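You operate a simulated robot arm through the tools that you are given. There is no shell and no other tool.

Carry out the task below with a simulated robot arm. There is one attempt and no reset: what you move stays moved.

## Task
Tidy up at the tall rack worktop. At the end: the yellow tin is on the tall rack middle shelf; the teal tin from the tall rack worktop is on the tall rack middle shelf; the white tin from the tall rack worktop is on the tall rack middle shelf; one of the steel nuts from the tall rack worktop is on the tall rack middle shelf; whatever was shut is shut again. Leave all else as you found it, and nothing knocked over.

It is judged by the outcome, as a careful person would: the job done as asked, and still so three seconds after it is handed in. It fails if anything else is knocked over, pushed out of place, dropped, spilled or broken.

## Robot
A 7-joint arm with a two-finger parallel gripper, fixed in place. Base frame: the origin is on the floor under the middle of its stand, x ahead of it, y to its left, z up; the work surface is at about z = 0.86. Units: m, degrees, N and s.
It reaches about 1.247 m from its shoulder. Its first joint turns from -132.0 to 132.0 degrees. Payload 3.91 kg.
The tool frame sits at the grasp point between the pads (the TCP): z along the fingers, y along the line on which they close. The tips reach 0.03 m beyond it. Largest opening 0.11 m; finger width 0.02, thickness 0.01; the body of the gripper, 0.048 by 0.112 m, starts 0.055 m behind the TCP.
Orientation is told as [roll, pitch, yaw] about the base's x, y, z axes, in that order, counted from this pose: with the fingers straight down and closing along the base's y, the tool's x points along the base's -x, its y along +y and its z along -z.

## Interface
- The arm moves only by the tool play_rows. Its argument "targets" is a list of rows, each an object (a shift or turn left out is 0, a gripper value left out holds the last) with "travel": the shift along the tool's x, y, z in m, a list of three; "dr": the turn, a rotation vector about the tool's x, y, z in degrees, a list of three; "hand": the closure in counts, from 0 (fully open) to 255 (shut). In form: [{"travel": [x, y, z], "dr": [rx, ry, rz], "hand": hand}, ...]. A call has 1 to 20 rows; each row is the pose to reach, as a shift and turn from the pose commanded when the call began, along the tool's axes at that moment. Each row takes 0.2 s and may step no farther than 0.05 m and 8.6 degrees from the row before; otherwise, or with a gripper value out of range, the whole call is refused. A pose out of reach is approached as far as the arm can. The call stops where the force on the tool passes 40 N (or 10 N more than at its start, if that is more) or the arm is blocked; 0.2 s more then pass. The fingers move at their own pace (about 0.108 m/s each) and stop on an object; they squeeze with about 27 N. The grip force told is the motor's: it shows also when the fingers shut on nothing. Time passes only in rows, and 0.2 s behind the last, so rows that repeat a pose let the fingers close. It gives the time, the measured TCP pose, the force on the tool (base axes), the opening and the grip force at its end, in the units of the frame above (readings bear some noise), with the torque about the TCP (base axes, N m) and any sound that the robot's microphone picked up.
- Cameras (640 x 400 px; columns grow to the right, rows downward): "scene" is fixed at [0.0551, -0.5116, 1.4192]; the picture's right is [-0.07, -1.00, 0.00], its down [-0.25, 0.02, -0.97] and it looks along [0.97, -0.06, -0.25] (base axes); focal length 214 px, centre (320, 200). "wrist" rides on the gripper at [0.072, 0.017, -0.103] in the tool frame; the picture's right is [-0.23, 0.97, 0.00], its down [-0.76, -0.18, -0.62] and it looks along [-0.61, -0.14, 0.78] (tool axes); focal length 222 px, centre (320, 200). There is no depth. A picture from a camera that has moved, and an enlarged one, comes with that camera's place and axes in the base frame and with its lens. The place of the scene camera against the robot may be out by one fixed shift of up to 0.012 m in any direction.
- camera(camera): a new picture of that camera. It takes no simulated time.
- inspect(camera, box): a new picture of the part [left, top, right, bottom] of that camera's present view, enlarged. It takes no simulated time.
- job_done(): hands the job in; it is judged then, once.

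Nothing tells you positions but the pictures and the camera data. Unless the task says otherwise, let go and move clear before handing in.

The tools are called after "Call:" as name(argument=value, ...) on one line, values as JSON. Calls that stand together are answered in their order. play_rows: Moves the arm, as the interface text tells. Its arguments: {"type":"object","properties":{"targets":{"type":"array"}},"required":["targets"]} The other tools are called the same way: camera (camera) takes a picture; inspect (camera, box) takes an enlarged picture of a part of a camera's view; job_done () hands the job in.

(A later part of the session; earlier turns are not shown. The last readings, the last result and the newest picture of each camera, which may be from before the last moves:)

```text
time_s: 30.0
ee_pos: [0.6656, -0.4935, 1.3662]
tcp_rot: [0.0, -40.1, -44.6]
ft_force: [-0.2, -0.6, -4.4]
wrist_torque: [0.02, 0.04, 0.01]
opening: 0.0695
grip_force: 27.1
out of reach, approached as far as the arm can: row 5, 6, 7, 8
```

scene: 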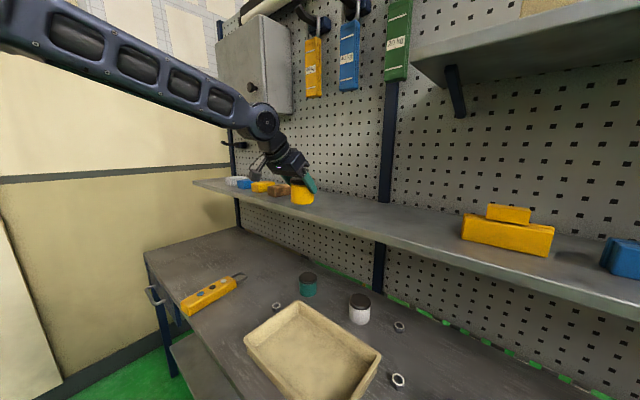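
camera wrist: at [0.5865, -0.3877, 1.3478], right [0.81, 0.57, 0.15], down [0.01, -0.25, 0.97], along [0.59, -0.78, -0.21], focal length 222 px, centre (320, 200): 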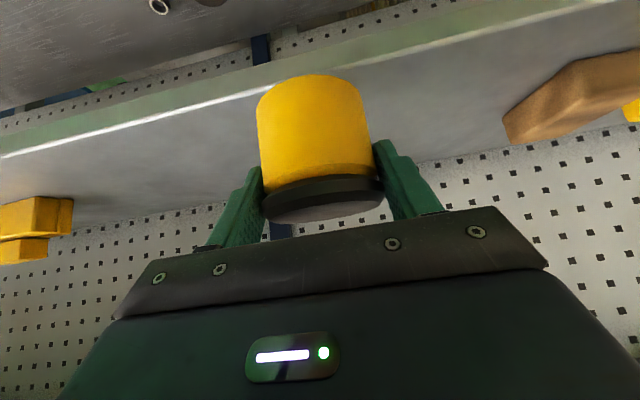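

The limit moved only slightly, to n ≈ 0.82 at z = 1.366. I'll try turning the wrist about the vertical so the hand lines up with the arm's azimuth, then push forward again.

Call:
play_rows(targets=[{"travel": [0.0153, 0, -0.0129], "dr": [-1.5, 0, -1.8], "hand": 255}, {"travel": [0.0306, 0, -0.0257], "dr": [-3.2, 0, -3.8], "hand": 255}, {"travel": [0.0306, 0, -0.0257], "dr": [-5, 0, -6], "hand": 255}, {"travel": [0.0306, 0, -0.0257], "dr": [-6.1, 0, -7.3], "hand": 255}, {"travel": [0.0153, 0, -0.0129], "dr": [-6.1, 0, -7.3], "hand": 255}, {"travel": [0, 0, 0], "dr": [-6.1, 0, -7.3], "hand": 255}, {"travel": [-0.0153, 0, 0.0129], "dr": [-6.1, 0, -7.3], "hand": 255}, {"travel": [-0.0306, 0, 0.0257], "dr": [-6.1, 0, -7.3], "hand": 255}, {"travel": [-0.046, 0, 0.0386], "dr": [-6.1, 0, -7.3], "hand": 255}, {"travel": [-0.046, 0, 0.0386], "dr": [-6.1, 0, -7.3], "hand": 255}])

Call:
camera(camera="scene")

```text
time_s: 32.2
ee_pos: [0.6668, -0.4959, 1.3687]
tcp_rot: [0.0, -40.0, -35.1]
ft_force: [0.6, -0.1, -3.6]
wrist_torque: [-0.01, 0.0, 0.0]
opening: 0.0696
grip_force: 27.0
out of reach, approached as far as the arm can: row 7, 8, 9, 10
```

```text
taken
```

scene: 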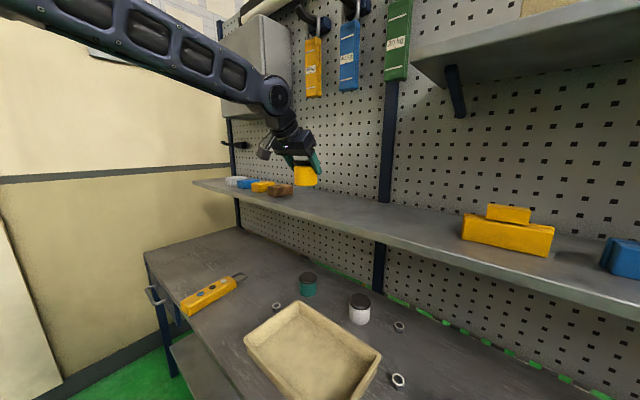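

Yaw makes no difference. I'll test whether a larger tilt (50°) gets deeper, since that brings the wrist lower.

Call:
play_rows(targets=[{"travel": [0.0153, 0, -0.0129], "dr": [0, -3, 0], "hand": 255}, {"travel": [0.0306, 0, -0.0257], "dr": [0, -6, 0], "hand": 255}, {"travel": [0.0383, 0, -0.0322], "dr": [0, -10, 0], "hand": 255}, {"travel": [0.023, 0, -0.0193], "dr": [0, -10, 0], "hand": 255}, {"travel": [0.0077, 0, -0.0064], "dr": [0, -10, 0], "hand": 255}, {"travel": [-0.0077, 0, 0.0064], "dr": [0, -10, 0], "hand": 255}, {"travel": [-0.023, 0, 0.0193], "dr": [0, -10, 0], "hand": 255}, {"travel": [-0.0383, 0, 0.0322], "dr": [0, -10, 0], "hand": 255}, {"travel": [-0.0383, 0, 0.0322], "dr": [0, -10, 0], "hand": 255}])

Call:
camera(camera="scene")

```text
time_s: 34.2
ee_pos: [0.6863, -0.5081, 1.3706]
tcp_rot: [-0.1, -50.0, -35.2]
ft_force: [0.9, 0.3, -2.9]
wrist_torque: [0.02, 0.01, 0.01]
opening: 0.0695
grip_force: 26.8
out of reach, approached as far as the arm can: row 7, 8, 9
```

```text
taken
```

scene: 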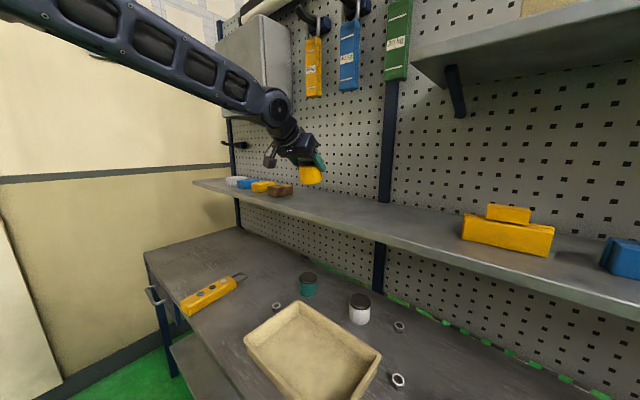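

The wrist joint itself seems to stop at about 0.70 m out whatever the tilt, which suggests a poor elbow posture rather than true reach (1.247 m). I'll back off toward the starting region with the hand aligned radially and try to recover a better arm configuration.

Call:
play_rows(targets=[{"travel": [0.008, -0.008, -0.011], "dr": [0.8, 0, 0.7], "hand": 255}, {"travel": [0.022, -0.025, -0.033], "dr": [2.0, 0, 1.7], "hand": 255}, {"travel": [0.038, -0.043, -0.057], "dr": [3.4, 0, 2.9], "hand": 255}, {"travel": [0.054, -0.062, -0.081], "dr": [4.9, 0, 4.1], "hand": 255}, {"travel": [0.07, -0.08, -0.105], "dr": [6.4, 0, 5.4], "hand": 255}, {"travel": [0.086, -0.098, -0.129], "dr": [7.9, 0, 6.6], "hand": 255}, {"travel": [0.102, -0.117, -0.153], "dr": [9.4, 0, 7.9], "hand": 255}, {"travel": [0.118, -0.135, -0.177], "dr": [10.9, 0, 9.1], "hand": 255}, {"travel": [0.134, -0.153, -0.2], "dr": [12.4, 0, 10.4], "hand": 255}, {"travel": [0.147, -0.168, -0.22], "dr": [13.6, 0, 11.4], "hand": 255}, {"travel": [0.156, -0.178, -0.2325], "dr": [14.55, 0, 12.2], "hand": 255}, {"travel": [0.156, -0.178, -0.2325], "dr": [14.55, 0, 12.2], "hand": 255}, {"travel": [0.156, -0.178, -0.2325], "dr": [14.55, 0, 12.2], "hand": 255}])

Call:
camera(camera="scene")

Call:
camera(camera="wrist")

```text
time_s: 37.0
ee_pos: [0.3564, -0.495, 1.3996]
tcp_rot: [0.1, -50.0, -54.1]
ft_force: [-0.1, 0.5, -3.2]
wrist_torque: [0.05, 0.05, 0.01]
opening: 0.0695
grip_force: 26.3
```

```text
taken
```

scene: 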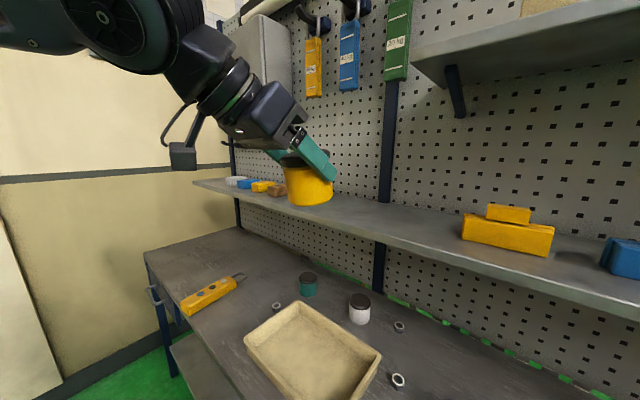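

```text
taken
camera wrist: at [0.296, -0.3836, 1.4094], right [0.87, 0.45, 0.17], down [-0.14, -0.11, 0.98], along [0.47, -0.88, -0.04], focal length 222 px, centre (320, 200)
```

wrist: 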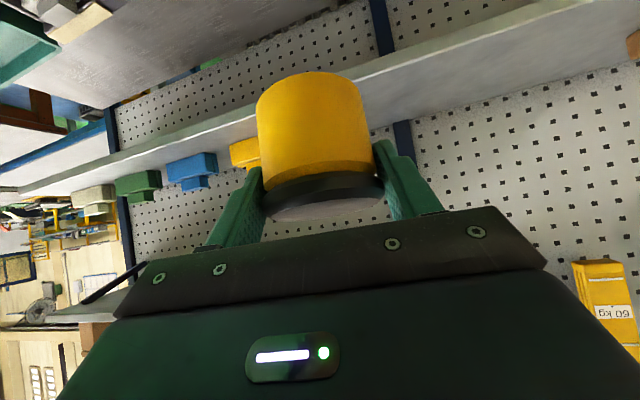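

The arm recovered fine here. I'll set the tilt back to 40° (tin upright) and push forward over the shelf near s ≈ -0.1 to see how deep I can get from this posture.

Call:
play_rows(targets=[{"travel": [0, 0, 0], "dr": [0, 5, 0], "hand": 255}, {"travel": [-0.005, 0.002, 0.0125], "dr": [0, 10, 0], "hand": 255}, {"travel": [-0.0163, 0.0068, 0.0404], "dr": [0, 10, 0], "hand": 255}, {"travel": [-0.0283, 0.0119, 0.0701], "dr": [0, 10, 0], "hand": 255}, {"travel": [-0.0402, 0.0169, 0.0997], "dr": [0, 10, 0], "hand": 255}, {"travel": [-0.0522, 0.0219, 0.1294], "dr": [0, 10, 0], "hand": 255}, {"travel": [-0.0641, 0.0269, 0.159], "dr": [0, 10, 0], "hand": 255}, {"travel": [-0.0761, 0.0319, 0.1886], "dr": [0, 10, 0], "hand": 255}, {"travel": [-0.087, 0.0365, 0.2156], "dr": [0, 10, 0], "hand": 255}, {"travel": [-0.0957, 0.0401, 0.2372], "dr": [0, 10, 0], "hand": 255}, {"travel": [-0.1033, 0.0433, 0.256], "dr": [0, 10, 0], "hand": 255}, {"travel": [-0.1087, 0.0456, 0.2695], "dr": [0, 10, 0], "hand": 255}, {"travel": [-0.1087, 0.0456, 0.2695], "dr": [0, 10, 0], "hand": 255}, {"travel": [-0.1087, 0.0456, 0.2695], "dr": [0, 10, 0], "hand": 255}])

Call:
camera(camera="scene")

Call:
camera(camera="wrist")

```text
time_s: 40.0
ee_pos: [0.4912, -0.6278, 1.3382]
tcp_rot: [0.1, -40.2, -54.0]
ft_force: [0.5, -1.0, -3.3]
wrist_torque: [0.01, 0.0, 0.04]
opening: 0.0695
grip_force: 26.7
out of reach, approached as far as the arm can: row 8, 9, 10, 11, 12, 13, 14
```

```text
taken
```

scene: 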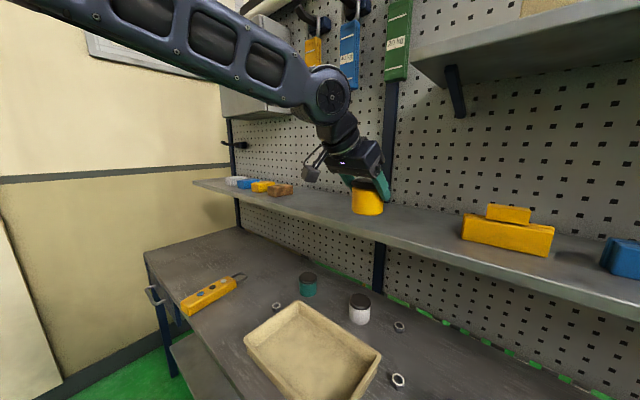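

```text
taken
camera wrist: at [0.4327, -0.5198, 1.3703], right [0.89, 0.43, 0.15], down [-0.04, -0.25, 0.97], along [0.45, -0.87, -0.21], focal length 222 px, centre (320, 200)
```

wrist: 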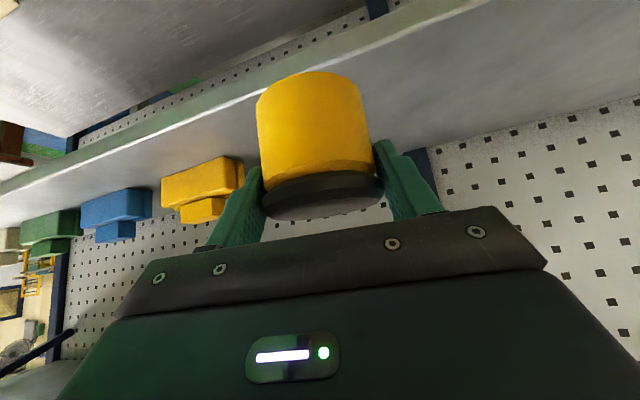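

The limit is still there (n ≈ 0.79 here), so I want to understand the arm's elbow posture. I'll zoom in on it.

Call:
inspect(camera="scene", box=[0, 0, 400, 240])

```text
1.60 times, centred on (200, 120) of scene
camera zoom: at [0.0551, -0.5116, 1.4192], right [-0.07, -1.0, 0.0], down [-0.25, 0.02, -0.97], along [0.97, -0.06, -0.25], focal length 343 px, centre (512, 328)
```

zoom: 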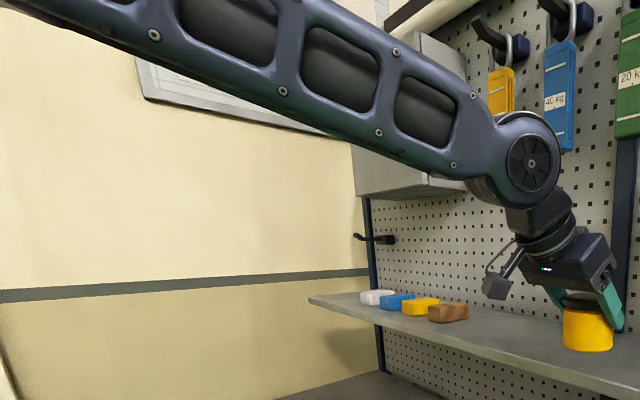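

Reconstructing the forearm from its bolts, the elbow sits high and nearly fixed at about (0.2, -0.1, 1.6) in both stuck poses, which suggests a shoulder joint near its limit. I'll probe from here whether the limit depends on height by going down 4 cm, then forward.

Call:
play_rows(targets=[{"travel": [0.0, 0, 0.0], "hand": 255}, {"travel": [-0.0077, 0, 0.0064], "hand": 255}, {"travel": [-0.0153, 0, 0.0129], "hand": 255}, {"travel": [-0.0153, 0, 0.0129], "hand": 255}])

Call:
play_rows(targets=[{"travel": [-0.0128, 0, -0.0153], "hand": 255}, {"travel": [-0.0257, 0, -0.0306], "hand": 255}, {"travel": [-0.0386, 0, -0.046], "hand": 255}, {"travel": [-0.0514, 0, -0.0613], "hand": 255}, {"travel": [-0.0643, 0, -0.0766], "hand": 255}, {"travel": [-0.0796, 0, -0.0637], "hand": 255}, {"travel": [-0.0949, 0, -0.0509], "hand": 255}, {"travel": [-0.1102, 0, -0.038], "hand": 255}, {"travel": [-0.1102, 0, -0.038], "hand": 255}])

```text
time_s: 41.0
ee_pos: [0.4914, -0.6279, 1.3382]
tcp_rot: [0.1, -40.1, -54.2]
ft_force: [0.0, 0.8, -3.7]
wrist_torque: [0.02, 0.01, 0.01]
opening: 0.0694
grip_force: 27.1
out of reach, approached as far as the arm can: row 2, 3, 4
```

```text
time_s: 43.0
ee_pos: [0.4931, -0.631, 1.4399]
tcp_rot: [0.1, -40.1, -54.1]
ft_force: [0.0, 0.0, -3.0]
wrist_torque: [0.03, 0.01, 0.02]
opening: 0.0694
grip_force: 27.2
out of reach, approached as far as the arm can: row 6, 7, 8, 9
```

The limit is essentially vertical, which means the elbow is stuck. I'll back out, return toward the yellow tin's original area, and study the posture there where the arm worked well.

Call:
play_rows(targets=[{"travel": [0.009, 0.0119, -0.0019], "dr": [-0.2, 0, -0.2], "hand": 255}, {"travel": [0.0253, 0.0332, -0.0052], "dr": [-0.5, 0, -0.6], "hand": 255}, {"travel": [0.0433, 0.057, -0.0089], "dr": [-0.9, 0, -1.1], "hand": 255}, {"travel": [0.0614, 0.0807, -0.0127], "dr": [-1.3, 0, -1.5], "hand": 255}, {"travel": [0.0794, 0.1044, -0.0164], "dr": [-1.7, 0, -2.0], "hand": 255}, {"travel": [0.0974, 0.1282, -0.0201], "dr": [-2.0, 0, -2.4], "hand": 255}, {"travel": [0.1155, 0.1519, -0.0238], "dr": [-2.4, 0, -2.9], "hand": 255}, {"travel": [0.1335, 0.1757, -0.0276], "dr": [-2.8, 0, -3.3], "hand": 255}, {"travel": [0.1516, 0.1994, -0.0313], "dr": [-3.2, 0, -3.8], "hand": 255}, {"travel": [0.1696, 0.2231, -0.035], "dr": [-3.5, 0, -4.2], "hand": 255}, {"travel": [0.1877, 0.2469, -0.0387], "dr": [-3.9, 0, -4.7], "hand": 255}, {"travel": [0.2057, 0.2706, -0.0425], "dr": [-4.3, 0, -5.1], "hand": 255}, {"travel": [0.2237, 0.2943, -0.0462], "dr": [-4.7, 0, -5.6], "hand": 255}, {"travel": [0.2418, 0.3181, -0.0499], "dr": [-5.1, 0, -6.0], "hand": 255}, {"travel": [0.2598, 0.3418, -0.0536], "dr": [-5.4, 0, -6.5], "hand": 255}, {"travel": [0.2743, 0.3608, -0.0566], "dr": [-5.7, 0, -6.8], "hand": 255}, {"travel": [0.2887, 0.3798, -0.0596], "dr": [-6.04, 0, -7.2], "hand": 255}, {"travel": [0.2887, 0.3798, -0.0596], "dr": [-6.04, 0, -7.2], "hand": 255}, {"travel": [0.2887, 0.3798, -0.0596], "dr": [-6.04, 0, -7.2], "hand": 255}])

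Call:
inspect(camera="scene", box=[0, 40, 320, 240])

Call:
camera(camera="wrist")

```text
time_s: 47.0
ee_pos: [0.646, -0.1978, 1.3007]
tcp_rot: [0.0, -40.0, -44.7]
ft_force: [0.3, -0.2, -4.4]
wrist_torque: [-0.02, -0.01, -0.01]
opening: 0.0694
grip_force: 27.3
```

```text
2.00 times, centred on (160, 140) of scene
camera zoom: at [0.0551, -0.5116, 1.4192], right [-0.07, -1.0, 0.0], down [-0.25, 0.02, -0.97], along [0.97, -0.06, -0.25], focal length 429 px, centre (640, 320)
```

zoom: 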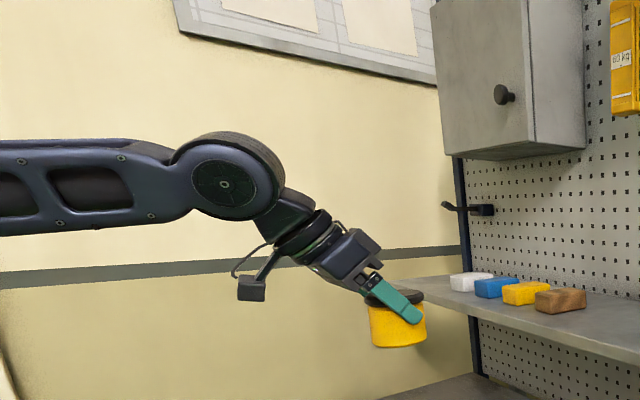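

```text
taken
camera wrist: at [0.5712, -0.0994, 1.333], right [0.81, 0.57, 0.15], down [0.01, -0.25, 0.97], along [0.59, -0.78, -0.21], focal length 222 px, centre (320, 200)
```

wrist: 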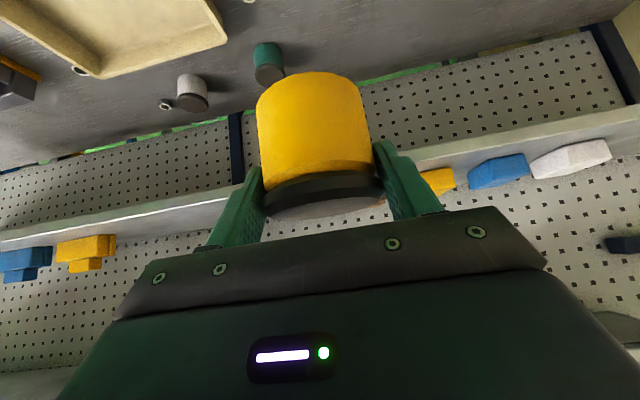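

The arm is fine here. I'll zoom in on the forearm to reconstruct its direction and find the elbow.

Call:
inspect(camera="scene", box=[0, 90, 160, 190])

```text
4.00 times, centred on (80, 140) of scene
camera zoom: at [0.0551, -0.5116, 1.4192], right [-0.07, -1.0, 0.0], down [-0.25, 0.02, -0.97], along [0.97, -0.06, -0.25], focal length 858 px, centre (1280, 440)
```

zoom: 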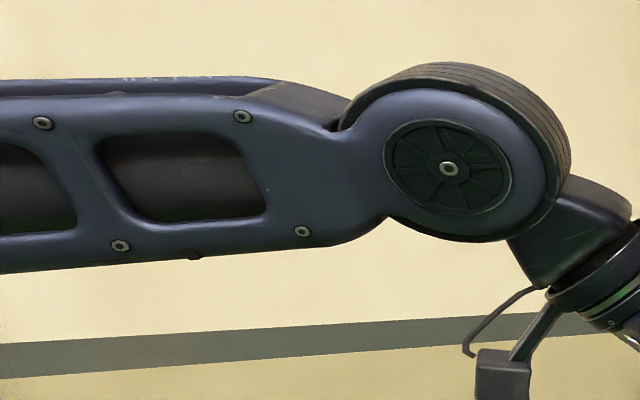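

The forearm geometry shows the elbow has swivelled far to the left, at roughly y ≈ +0.3, which explains the poor reach. I'll set the yellow tin back on its original spot, then sort out the arm posture with an empty hand.

Call:
play_rows(targets=[{"travel": [0.0057, 0, 0.01]}, {"travel": [0.0171, 0, 0.03]}, {"travel": [0.0313, 0, 0.0549]}, {"travel": [0.0465, 0, 0.0815]}, {"travel": [0.0616, 0, 0.1082]}, {"travel": [0.0768, 0, 0.1348]}, {"travel": [0.092, 0, 0.1614]}, {"travel": [0.1071, 0.001, 0.188]}, {"travel": [0.1223, 0.001, 0.2147]}, {"travel": [0.1375, 0.001, 0.2413]}, {"travel": [0.1526, 0.001, 0.2679]}, {"travel": [0.1668, 0.001, 0.2928]}, {"travel": [0.1782, 0.001, 0.3128]}, {"travel": [0.1858, 0.001, 0.3261]}, {"travel": [0.1896, 0.001, 0.3328]}, {"travel": [0.1896, 0.001, 0.3328]}, {"travel": [0.1896, 0.001, 0.3328]}])

Call:
camera(camera="wrist")

Call:
inspect(camera="scene", box=[0, 160, 260, 330])

```text
time_s: 50.6
ee_pos: [0.6957, -0.2448, 0.9232]
tcp_rot: [0.0, -40.0, -44.7]
ft_force: [-0.6, 0.3, -3.3]
wrist_torque: [0.05, -0.01, -0.04]
opening: 0.0694
grip_force: 27.3
```

```text
taken
camera wrist: at [0.6209, -0.1481, 0.9553], right [0.81, 0.57, 0.15], down [0.01, -0.25, 0.97], along [0.59, -0.78, -0.21], focal length 222 px, centre (320, 200)
```

wrist: 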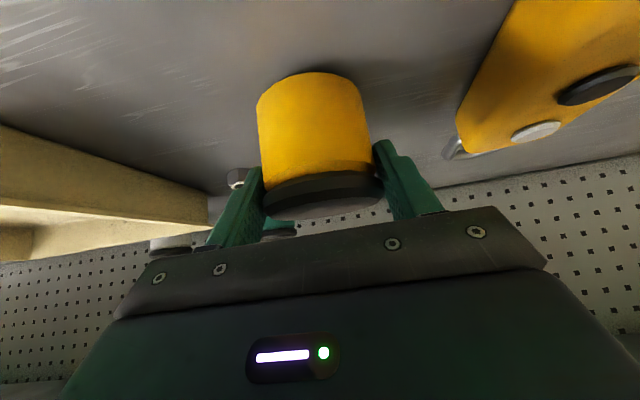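

```text
2.35 times, centred on (130, 245) of scene
camera zoom: at [0.0551, -0.5116, 1.4192], right [-0.07, -1.0, 0.0], down [-0.25, 0.02, -0.97], along [0.97, -0.06, -0.25], focal length 505 px, centre (767, 94)
```

zoom: 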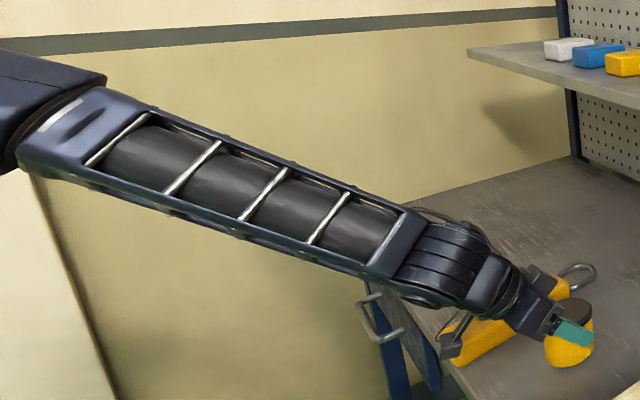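

The tin is about 1 cm above its original spot. I'll lower it to touch gently and release.

Call:
play_rows(targets=[{"travel": [0.0019, 0, 0.0023]}, {"travel": [0.0039, 0, 0.0046]}, {"travel": [0.0055, 0, 0.0065]}, {"travel": [0.0064, 0, 0.0077]}, {"travel": [0.0064, 0, 0.0077]}])

```text
time_s: 51.8
ee_pos: [0.6977, -0.2449, 0.9146]
tcp_rot: [0.1, -40.0, -44.7]
ft_force: [2.4, -1.6, 20.3]
wrist_torque: [-0.12, -0.18, 0.07]
opening: 0.0695
grip_force: 27.4
```

Call:
play_rows(targets=[{"travel": [-0.0013, 0, -0.0015], "hand": 255}, {"travel": [-0.0013, 0, -0.0015], "hand": 120}, {"travel": [-0.0013, 0, -0.0015], "hand": 0}, {"travel": [-0.0013, 0, -0.0015], "hand": 0}, {"travel": [-0.0013, 0, -0.0015], "hand": 0}])

Call:
camera(camera="wrist")

```text
time_s: 53.0
ee_pos: [0.696, -0.2451, 0.9159]
tcp_rot: [0.0, -40.0, -44.7]
ft_force: [0.3, 0.7, 0.3]
wrist_torque: [-0.01, 0.0, -0.01]
opening: 0.1101
grip_force: 0.0
```

```text
taken
camera wrist: at [0.621, -0.1479, 0.948], right [0.81, 0.57, 0.15], down [0.01, -0.25, 0.97], along [0.59, -0.78, -0.21], focal length 222 px, centre (320, 200)
```

wrist: 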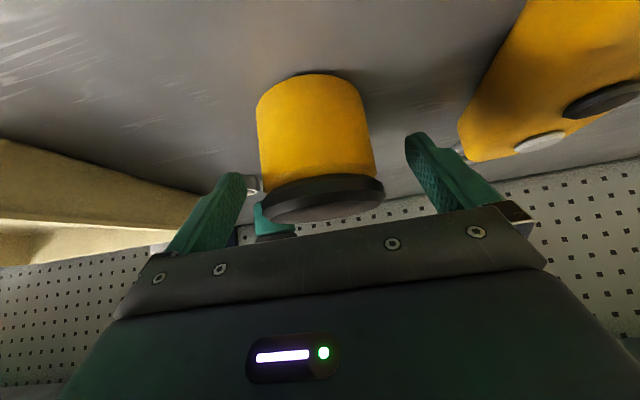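

The yellow tin stands safely back at its spot. I'll retract and test reach with the empty hand toward the standoff for the teal tin.

Call:
play_rows(targets=[{"travel": [0, 0, -0.02], "hand": 0}, {"travel": [0, 0, -0.05]}, {"travel": [0, 0, -0.08]}, {"travel": [0, 0, -0.11]}, {"travel": [0, 0, -0.13]}, {"travel": [-0.0183, -0.0122, -0.1146]}, {"travel": [-0.0366, -0.0244, -0.0993]}, {"travel": [-0.0549, -0.0367, -0.0839]}, {"travel": [-0.0732, -0.0489, -0.0685]}, {"travel": [-0.0916, -0.0611, -0.0532]}, {"travel": [-0.1099, -0.0733, -0.0378]}, {"travel": [-0.1282, -0.0855, -0.0224]}, {"travel": [-0.1465, -0.0978, -0.007]}, {"travel": [-0.1648, -0.11, 0.0083]}, {"travel": [-0.1831, -0.1222, 0.0237]}, {"travel": [-0.1831, -0.1222, 0.0237]}, {"travel": [-0.1831, -0.1222, 0.0237]}])

Call:
camera(camera="wrist")

Call:
camera(camera="scene")

```text
time_s: 56.6
ee_pos: [0.6838, -0.3056, 1.0206]
tcp_rot: [0.0, -40.0, -44.7]
ft_force: [0.4, 0.1, -0.1]
wrist_torque: [0.04, -0.04, 0.02]
opening: 0.1099
grip_force: 0.0
out of reach, approached as far as the arm can: row 8, 10, 11, 12, 13, 14, 15, 16, 17
```

```text
taken
camera wrist: at [0.6091, -0.2081, 1.0525], right [0.81, 0.57, 0.15], down [0.01, -0.25, 0.97], along [0.59, -0.78, -0.21], focal length 222 px, centre (320, 200)
```

wrist: 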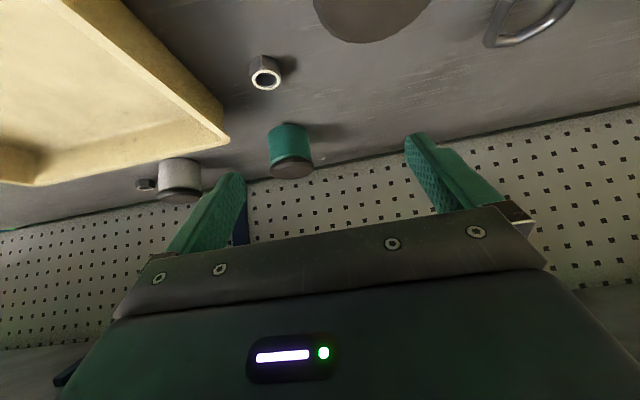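

```text
taken
```

scene: 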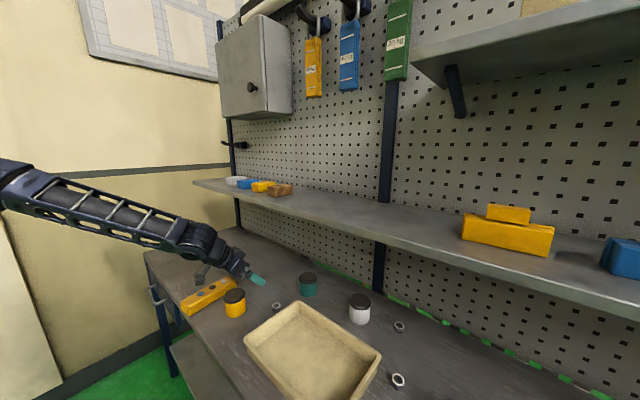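

Reach is limited here too, at n ≈ 0.70, so the elbow-left posture is definitely the problem. I'll measure the posture.

Call:
inspect(camera="scene", box=[0, 140, 280, 310])

Call:
inspect(camera="scene", box=[0, 140, 140, 230])

```text
2.29 times, centred on (140, 225) of scene
camera zoom: at [0.0551, -0.5116, 1.4192], right [-0.07, -1.0, 0.0], down [-0.25, 0.02, -0.97], along [0.97, -0.06, -0.25], focal length 490 px, centre (731, 143)
```

zoom: 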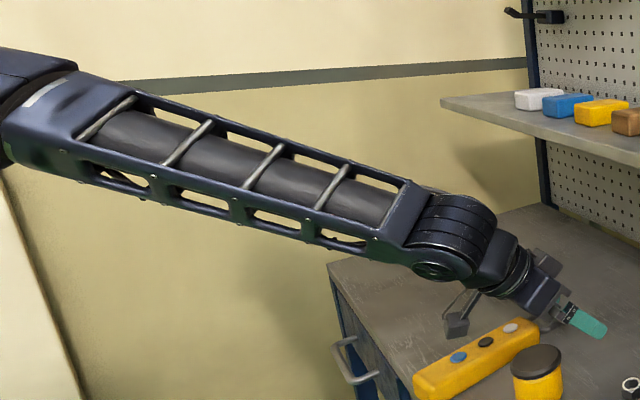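

```text
4.44 times, centred on (70, 185) of scene
camera zoom: at [0.0551, -0.5116, 1.4192], right [-0.07, -1.0, 0.0], down [-0.25, 0.02, -0.97], along [0.97, -0.06, -0.25], focal length 953 px, centre (1431, 267)
```

zoom: 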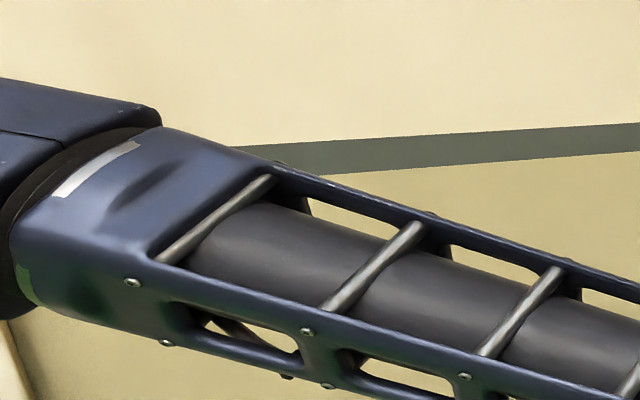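

I'll move the empty hand back to the arm's centre line (s ≈ 0, radial yaw) in open space and look at the posture there.

Call:
play_rows(targets=[{"travel": [0.0, -0.01, -0.02]}, {"travel": [0.0, -0.035, -0.05]}, {"travel": [0.0, -0.06, -0.08]}, {"travel": [0.0, -0.085, -0.11]}, {"travel": [0.0, -0.11, -0.14]}, {"travel": [0.0, -0.135, -0.17]}, {"travel": [0.0, -0.16, -0.2]}, {"travel": [0.0, -0.185, -0.23]}, {"travel": [0.0, -0.21, -0.25]}, {"travel": [0.0, -0.235, -0.26]}, {"travel": [0.0, -0.255, -0.26]}, {"travel": [0.0, -0.262, -0.26]}, {"travel": [0.0, -0.262, -0.26]}, {"travel": [0.0, -0.262, -0.26]}])

Call:
camera(camera="scene")

```text
time_s: 59.6
ee_pos: [0.3801, -0.3718, 1.2118]
tcp_rot: [0.0, -40.1, -44.7]
ft_force: [0.4, 0.1, -0.5]
wrist_torque: [0.03, -0.01, -0.03]
opening: 0.1098
grip_force: 0.0
```

```text
taken
```

scene: 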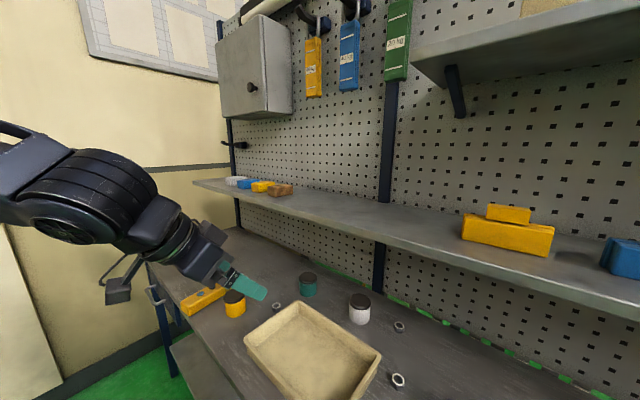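

Call:
play_rows(targets=[{"travel": [-0.0153, 0, 0.0129]}, {"travel": [-0.0383, 0, 0.0322]}, {"travel": [-0.0613, 0, 0.0514]}, {"travel": [-0.0843, 0, 0.0707]}, {"travel": [-0.1072, 0, 0.09]}, {"travel": [-0.1302, 0, 0.1093]}, {"travel": [-0.1532, 0, 0.1286]}, {"travel": [-0.1647, 0, 0.1382]}, {"travel": [-0.1685, 0, 0.1415]}, {"travel": [-0.1685, 0, 0.1415]}])

Call:
camera(camera="scene")

```text
time_s: 61.8
ee_pos: [0.5378, -0.5273, 1.2112]
tcp_rot: [0.0, -39.9, -44.8]
ft_force: [-0.4, 0.7, 0.3]
wrist_torque: [-0.02, 0.02, 0.0]
opening: 0.1101
grip_force: 0.1
```

```text
taken
```

scene: 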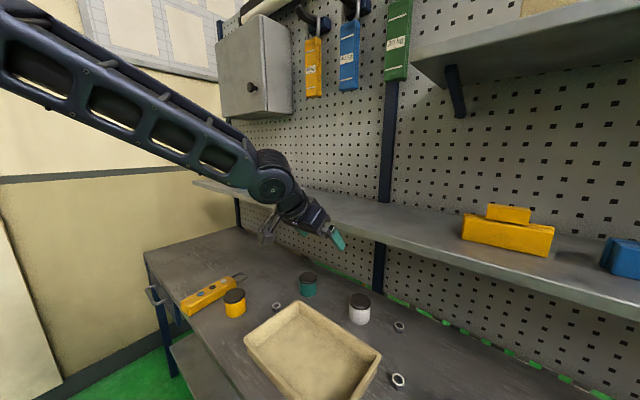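

This worked without a limit on the centre line. From here I'll descend toward the white tin's standoff (s ≈ -0.03) and see how far it reaches low down.

Call:
play_rows(targets=[{"travel": [0.0148, -0.003, 0.0124]}, {"travel": [0.0369, -0.0075, 0.0311]}, {"travel": [0.059, -0.012, 0.0497]}, {"travel": [0.0811, -0.0165, 0.0684]}, {"travel": [0.1033, -0.021, 0.087]}, {"travel": [0.1254, -0.0255, 0.1057]}, {"travel": [0.1401, -0.0285, 0.1181]}, {"travel": [0.1475, -0.03, 0.1243]}, {"travel": [0.1475, -0.03, 0.1243]}])

Call:
play_rows(targets=[{"travel": [-0.0115, 0, 0.0096]}, {"travel": [-0.023, 0, 0.0193]}, {"travel": [-0.0383, 0, 0.0322]}, {"travel": [-0.0536, 0, 0.045]}, {"travel": [-0.069, 0, 0.0579]}, {"travel": [-0.0843, 0, 0.0707]}, {"travel": [-0.0919, 0, 0.0772]}, {"travel": [-0.0919, 0, 0.0772]}])

Call:
camera(camera="scene")

Call:
camera(camera="wrist")

```text
time_s: 63.8
ee_pos: [0.4927, -0.5257, 1.0203]
tcp_rot: [0.0, -40.0, -44.6]
ft_force: [0.0, -0.6, -0.1]
wrist_torque: [0.01, 0.0, 0.0]
opening: 0.1101
grip_force: 0.0
```

```text
time_s: 65.6
ee_pos: [0.577, -0.6082, 1.0205]
tcp_rot: [-0.1, -40.0, -44.8]
ft_force: [0.5, -0.6, 0.3]
wrist_torque: [-0.01, -0.03, 0.03]
opening: 0.1099
grip_force: 0.0
```

```text
taken
```

scene: 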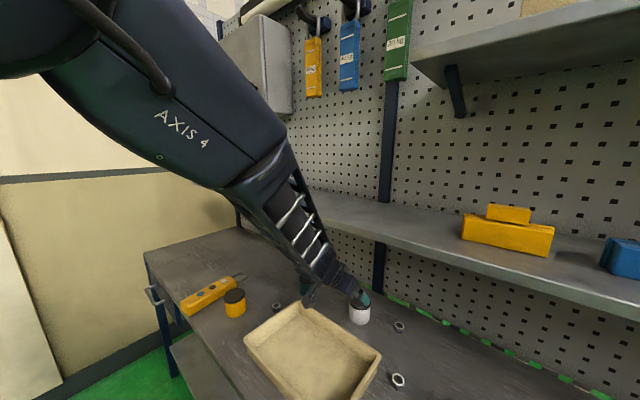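

```text
taken
camera wrist: at [0.5023, -0.512, 1.052], right [0.81, 0.57, 0.15], down [0.01, -0.25, 0.97], along [0.59, -0.78, -0.21], focal length 222 px, centre (320, 200)
```

wrist: 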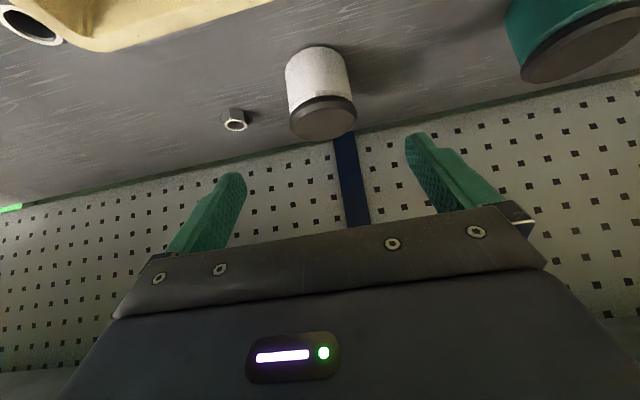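

Now the arm is in a good posture and reaches the white tin's standoff (n ≈ 0.84). I'll check the clearance between the forearm and the shelf edge before going in.

Call:
inspect(camera="scene", box=[220, 140, 420, 340])

Call:
inspect(camera="wrist", box=[200, 20, 420, 200])

```text
2.00 times, centred on (320, 240) of scene
camera zoom: at [0.0551, -0.5116, 1.4192], right [-0.07, -1.0, 0.0], down [-0.25, 0.02, -0.97], along [0.97, -0.06, -0.25], focal length 429 px, centre (320, 120)
```

zoom: 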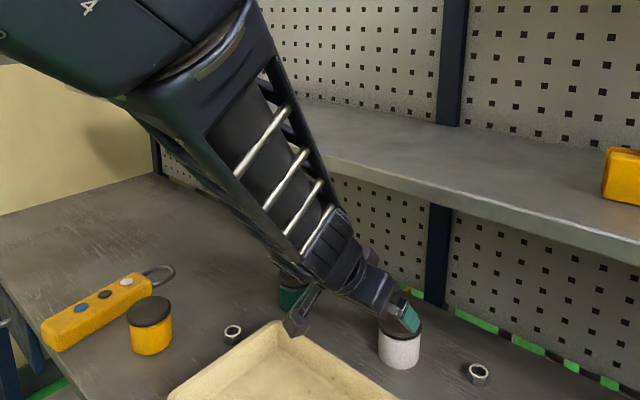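

```text
2.22 times, centred on (310, 110) of wrist
camera zoom: at [0.5023, -0.512, 1.052], right [0.81, 0.57, 0.15], down [0.01, -0.25, 0.97], along [0.59, -0.78, -0.21], focal length 494 px, centre (342, 400)
```

zoom: 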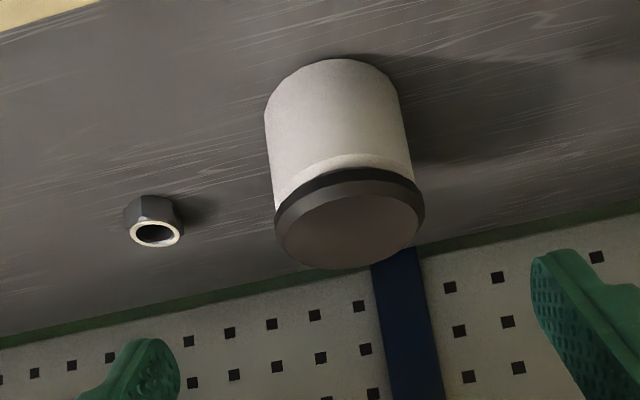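

The forearm comes in from above right at about 45°, leaving roughly 10 cm clearance to the shelf edge. The white tin is at n ≈ 0.929, s ≈ -0.026. I'll slide in along the finger axis.

Call:
play_rows(targets=[{"travel": [-0.0002, 0, 0.012]}, {"travel": [-0.0005, 0, 0.03]}, {"travel": [-0.0007, 0, 0.05]}, {"travel": [-0.001, 0, 0.07]}, {"travel": [-0.0012, 0, 0.09]}, {"travel": [-0.0013, 0, 0.1]}, {"travel": [-0.0013, 0, 0.1]}])

Call:
camera(camera="scene")

Call:
camera(camera="wrist")

```text
time_s: 67.2
ee_pos: [0.6255, -0.656, 0.9457]
tcp_rot: [0.0, -40.1, -44.7]
ft_force: [0.2, 0.6, 0.0]
wrist_torque: [-0.01, 0.0, -0.01]
opening: 0.11
grip_force: 0.0
```

```text
taken
```

scene: 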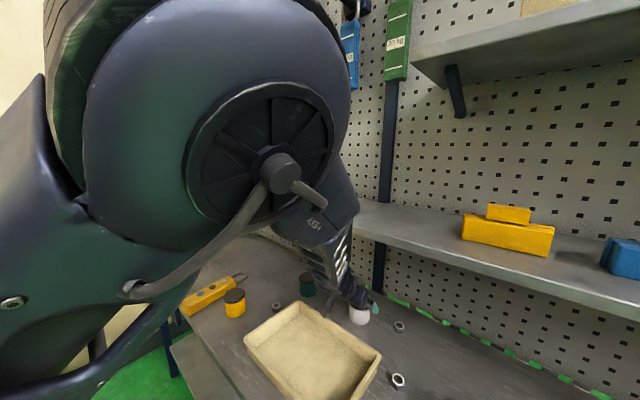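

```text
taken
camera wrist: at [0.5497, -0.5594, 0.9779], right [0.81, 0.57, 0.15], down [0.01, -0.25, 0.97], along [0.59, -0.78, -0.21], focal length 222 px, centre (320, 200)
```

wrist: 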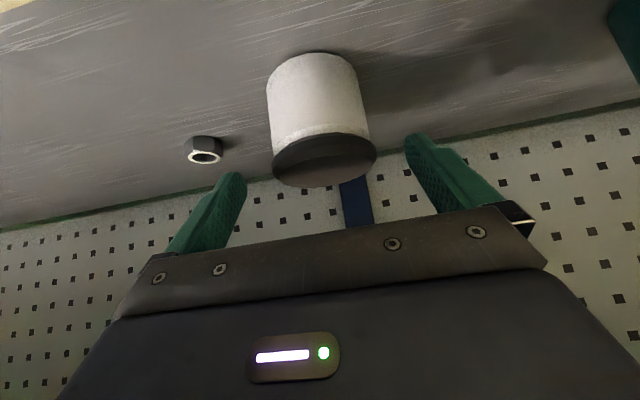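

The elbow has swung to the right, in front of the scene camera, which is free space. The gripper is well centred on the white tin, so I'll go the last few centimetres and close.

Call:
play_rows(targets=[{"travel": [0.001, 0.001, 0.009]}, {"travel": [0.0027, 0.002, 0.018]}, {"travel": [0.004, 0.002, 0.027]}, {"travel": [0.0053, 0.002, 0.0343]}, {"travel": [0.0053, 0.002, 0.0343]}, {"travel": [0.0053, 0.002, 0.0343]}])

Call:
camera(camera="wrist")

Call:
camera(camera="scene")

```text
time_s: 68.6
ee_pos: [0.6395, -0.668, 0.9151]
tcp_rot: [0.1, -40.0, -44.6]
ft_force: [0.6, -0.4, 0.2]
wrist_torque: [-0.01, 0.01, 0.03]
opening: 0.1099
grip_force: 0.1
```

```text
taken
camera wrist: at [0.5636, -0.5701, 0.9474], right [0.81, 0.57, 0.15], down [0.01, -0.25, 0.97], along [0.59, -0.78, -0.21], focal length 222 px, centre (320, 200)
```

wrist: 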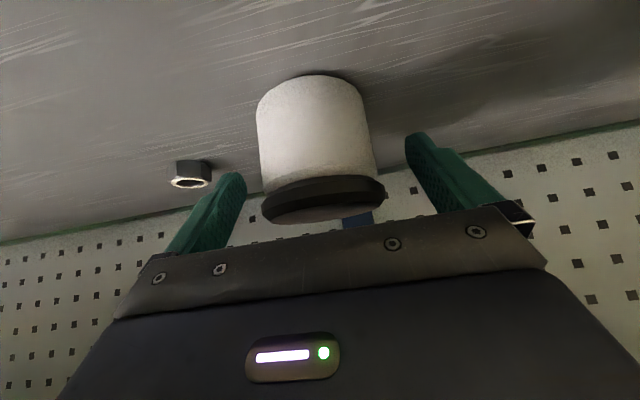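

```text
taken
```

scene: 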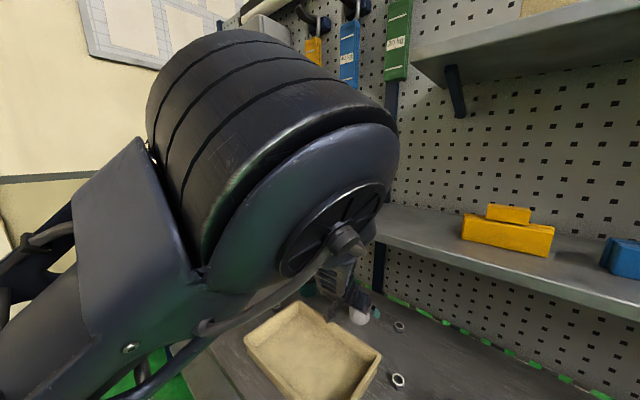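

The view matches the good grip I had on the yellow tin. I'll close.

Call:
play_rows(targets=[{"hand": 255}, {"hand": 255}, {"hand": 255}, {"hand": 255}, {"travel": [-0.0032, 0, -0.0038], "hand": 255}, {"travel": [-0.0064, 0, -0.0077], "hand": 255}, {"travel": [-0.0064, 0, -0.0077], "hand": 255}])

Call:
camera(camera="wrist")

```text
time_s: 70.2
ee_pos: [0.6387, -0.6658, 0.9251]
tcp_rot: [0.0, -40.0, -44.7]
ft_force: [-1.0, -0.6, -3.9]
wrist_torque: [0.03, 0.02, -0.02]
opening: 0.07
grip_force: 26.8
```

```text
taken
camera wrist: at [0.5632, -0.5693, 0.9571], right [0.81, 0.57, 0.15], down [0.01, -0.25, 0.97], along [0.59, -0.78, -0.21], focal length 222 px, centre (320, 200)
```

wrist: 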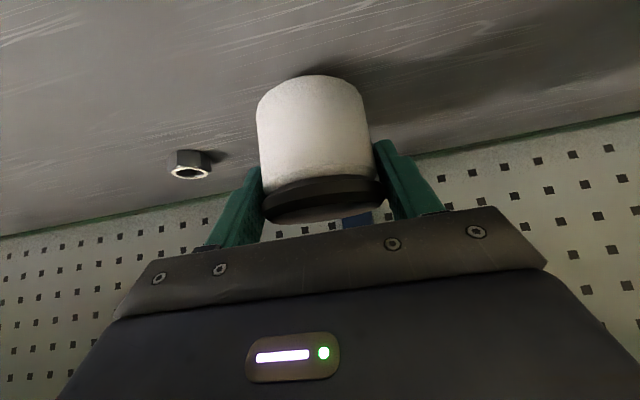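

The white tin lifts cleanly with a 3.9 N load. I'll retreat along the same line, then back out from under the shelf, retracing the path that kept the arm in a good posture.

Call:
play_rows(targets=[{"travel": [0, 0, -0.008], "hand": 255}, {"travel": [0, 0, -0.022], "hand": 255}, {"travel": [0, 0, -0.04], "hand": 255}, {"travel": [0, 0, -0.06], "hand": 255}, {"travel": [0, 0, -0.08], "hand": 255}, {"travel": [0, 0, -0.1], "hand": 255}, {"travel": [0, 0, -0.12], "hand": 255}, {"travel": [0.006, 0, -0.135], "hand": 255}, {"travel": [0.0183, 0, -0.1454], "hand": 255}, {"travel": [0.0337, 0, -0.1583], "hand": 255}, {"travel": [0.049, 0, -0.1711], "hand": 255}, {"travel": [0.0643, 0, -0.184], "hand": 255}, {"travel": [0.0796, 0, -0.1969], "hand": 255}, {"travel": [0.0919, 0, -0.2072], "hand": 255}, {"travel": [0.0919, 0, -0.2072], "hand": 255}, {"travel": [0.0919, 0, -0.2072], "hand": 255}])

Call:
camera(camera="wrist")

Call:
camera(camera="scene")

```text
time_s: 73.6
ee_pos: [0.4922, -0.523, 1.0249]
tcp_rot: [0.1, -40.1, -44.8]
ft_force: [1.2, -1.0, -2.8]
wrist_torque: [0.04, 0.02, -0.01]
opening: 0.0703
grip_force: 27.1
```

```text
taken
camera wrist: at [0.4179, -0.4261, 1.0566], right [0.81, 0.57, 0.15], down [0.01, -0.25, 0.97], along [0.59, -0.78, -0.21], focal length 222 px, centre (320, 200)
```

wrist: 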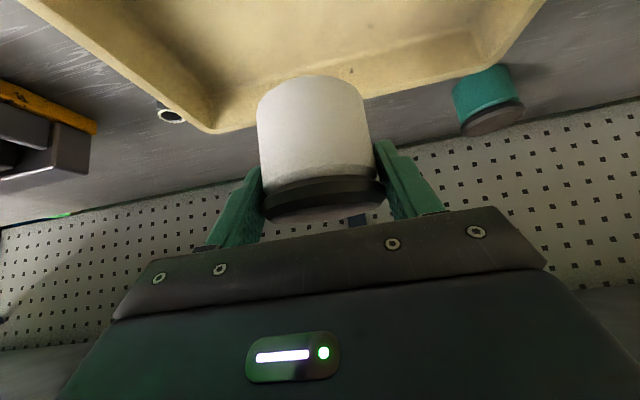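

```text
taken
```

scene: 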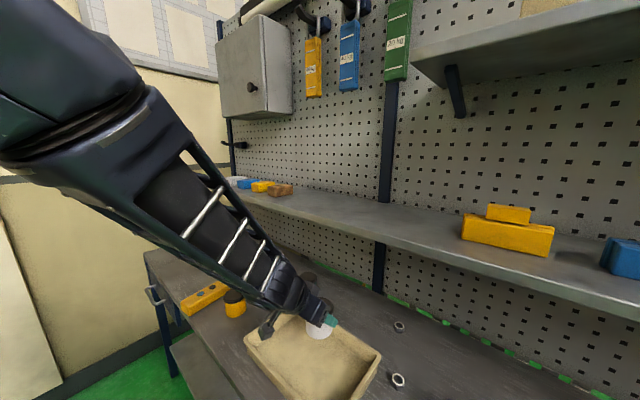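

The white tin is out from under the shelf. I'll raise it straight up in front of the shelf.

Call:
play_rows(targets=[{"travel": [-0.0057, 0, -0.0076], "hand": 255}, {"travel": [-0.017, 0, -0.0228], "hand": 255}, {"travel": [-0.0321, 0, -0.043], "hand": 255}, {"travel": [-0.0491, 0, -0.0658], "hand": 255}, {"travel": [-0.066, 0, -0.0885], "hand": 255}, {"travel": [-0.083, 0, -0.1113], "hand": 255}, {"travel": [-0.1, 0, -0.134], "hand": 255}, {"travel": [-0.117, 0, -0.1568], "hand": 255}, {"travel": [-0.134, 0, -0.1796], "hand": 255}, {"travel": [-0.151, 0, -0.2023], "hand": 255}, {"travel": [-0.166, 0, -0.2225], "hand": 255}, {"travel": [-0.1774, 0, -0.2377], "hand": 255}, {"travel": [-0.185, 0, -0.2478], "hand": 255}, {"travel": [-0.1887, 0, -0.2529], "hand": 255}, {"travel": [-0.1887, 0, -0.2529], "hand": 255}, {"travel": [-0.1887, 0, -0.2529], "hand": 255}])

Call:
camera(camera="scene")

Call:
camera(camera="wrist")

```text
time_s: 77.0
ee_pos: [0.4892, -0.5214, 1.0957]
tcp_rot: [-0.1, -39.4, -44.8]
ft_force: [0.0, -0.7, -3.7]
wrist_torque: [0.0, 0.02, 0.02]
opening: 0.0699
grip_force: 26.6
out of reach, approached as far as the arm can: row 3, 4, 5, 6, 7, 8, 9, 10, 11, 12, 13, 14, 15, 16
```

```text
taken
```

scene: 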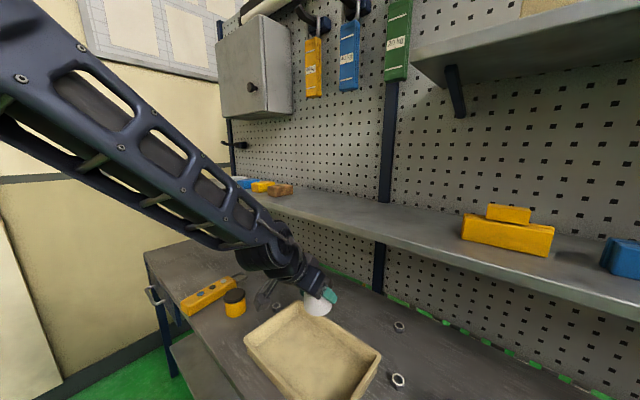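

```text
taken
camera wrist: at [0.4146, -0.4233, 1.1285], right [0.81, 0.57, 0.14], down [0.01, -0.26, 0.97], along [0.59, -0.78, -0.22], focal length 222 px, centre (320, 200)
```

wrist: 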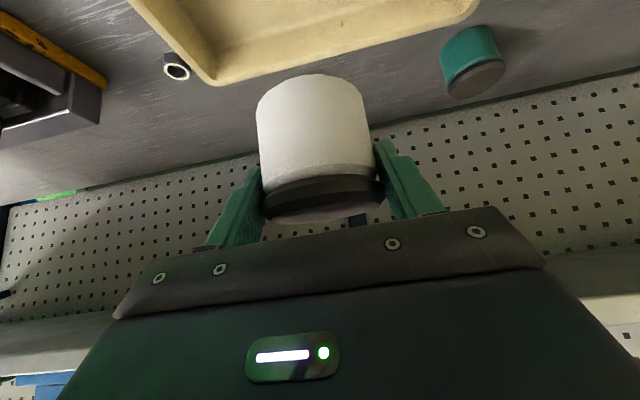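

It got stuck at z ≈ 1.10, so the solver is path-dependent, probably because the wrist is nearly in line with the forearm, a singular posture. I'll measure the posture.

Call:
inspect(camera="scene", box=[0, 0, 360, 320])

Call:
inspect(camera="scene", box=[160, 140, 360, 340])

```text
1.25 times, centred on (180, 160) of scene
camera zoom: at [0.0551, -0.5116, 1.4192], right [-0.07, -1.0, 0.0], down [-0.25, 0.02, -0.97], along [0.97, -0.06, -0.25], focal length 268 px, centre (495, 250)
```

zoom: 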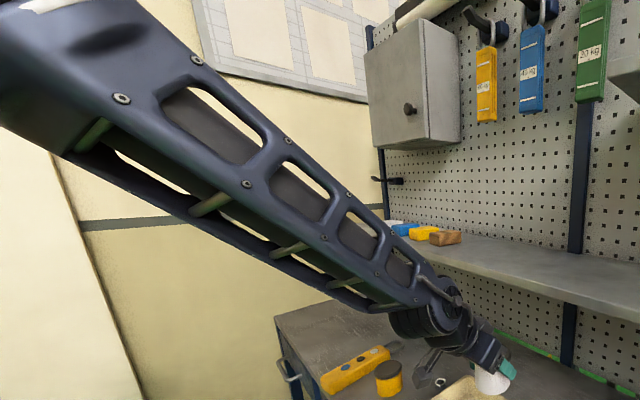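

```text
2.00 times, centred on (260, 240) of scene
camera zoom: at [0.0551, -0.5116, 1.4192], right [-0.07, -1.0, 0.0], down [-0.25, 0.02, -0.97], along [0.97, -0.06, -0.25], focal length 429 px, centre (440, 120)
```

zoom: 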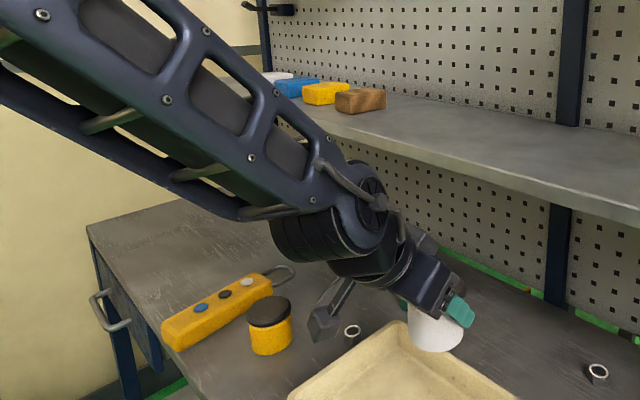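

The wrist is almost exactly in line with the forearm here (bend ≈ 3°), i.e. at a wrist singularity. I'll swing the hand more upright to get away from it. The lidded tin only leans in the air.

Call:
play_rows(targets=[{"dr": [0, 4, 0], "hand": 255}, {"dr": [0, 8, 0], "hand": 255}, {"dr": [0, 12, 0], "hand": 255}, {"dr": [0, 16, 0], "hand": 255}, {"dr": [0, 20, 0], "hand": 255}, {"dr": [0, 24, 0], "hand": 255}, {"dr": [0, 28, 0], "hand": 255}, {"dr": [0, 28, 0], "hand": 255}])

Call:
camera(camera="scene")

```text
time_s: 78.8
ee_pos: [0.4893, -0.5121, 1.0949]
tcp_rot: [0.0, -12.0, -44.8]
ft_force: [0.4, -0.2, -3.3]
wrist_torque: [-0.01, -0.01, 0.0]
opening: 0.0699
grip_force: 27.6
```

```text
taken
```

scene: 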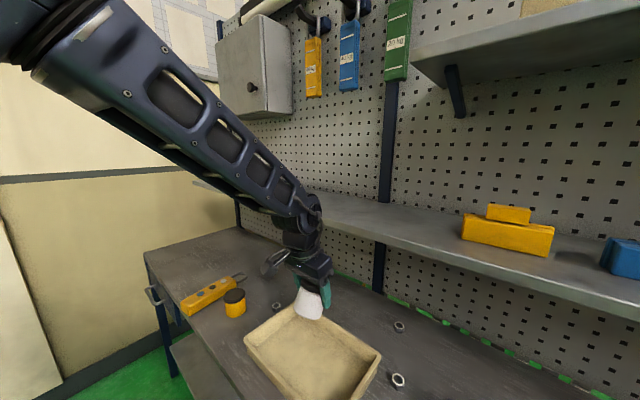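

That freed it. I'll raise straight up with this upright hand.

Call:
play_rows(targets=[{"travel": [-0.0021, 0, -0.0098], "hand": 255}, {"travel": [-0.0062, 0, -0.0293], "hand": 255}, {"travel": [-0.0119, 0, -0.0557], "hand": 255}, {"travel": [-0.0177, 0, -0.0831], "hand": 255}, {"travel": [-0.0235, 0, -0.1105], "hand": 255}, {"travel": [-0.0293, 0, -0.1379], "hand": 255}, {"travel": [-0.0352, 0, -0.1653], "hand": 255}, {"travel": [-0.041, 0, -0.1926], "hand": 255}, {"travel": [-0.0458, 0, -0.2151], "hand": 255}, {"travel": [-0.0489, 0, -0.2298], "hand": 255}, {"travel": [-0.0499, 0, -0.2347], "hand": 255}, {"travel": [-0.0499, 0, -0.2347], "hand": 255}, {"travel": [-0.0499, 0, -0.2347], "hand": 255}])

Call:
camera(camera="scene")

```text
time_s: 81.6
ee_pos: [0.4889, -0.5112, 1.3335]
tcp_rot: [-0.1, -12.0, -44.7]
ft_force: [-0.4, 0.5, -3.0]
wrist_torque: [0.0, 0.02, -0.02]
opening: 0.0698
grip_force: 26.4
```

```text
taken
```

scene: 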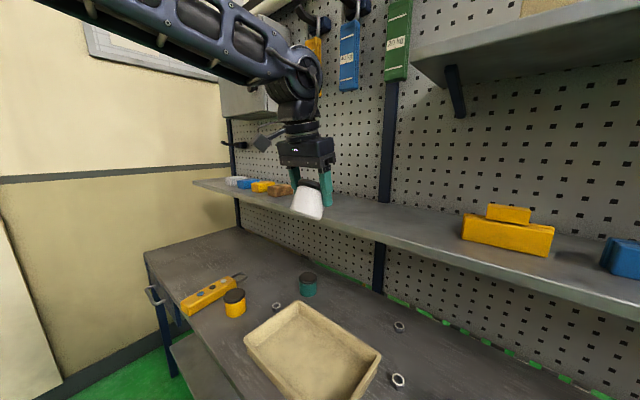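

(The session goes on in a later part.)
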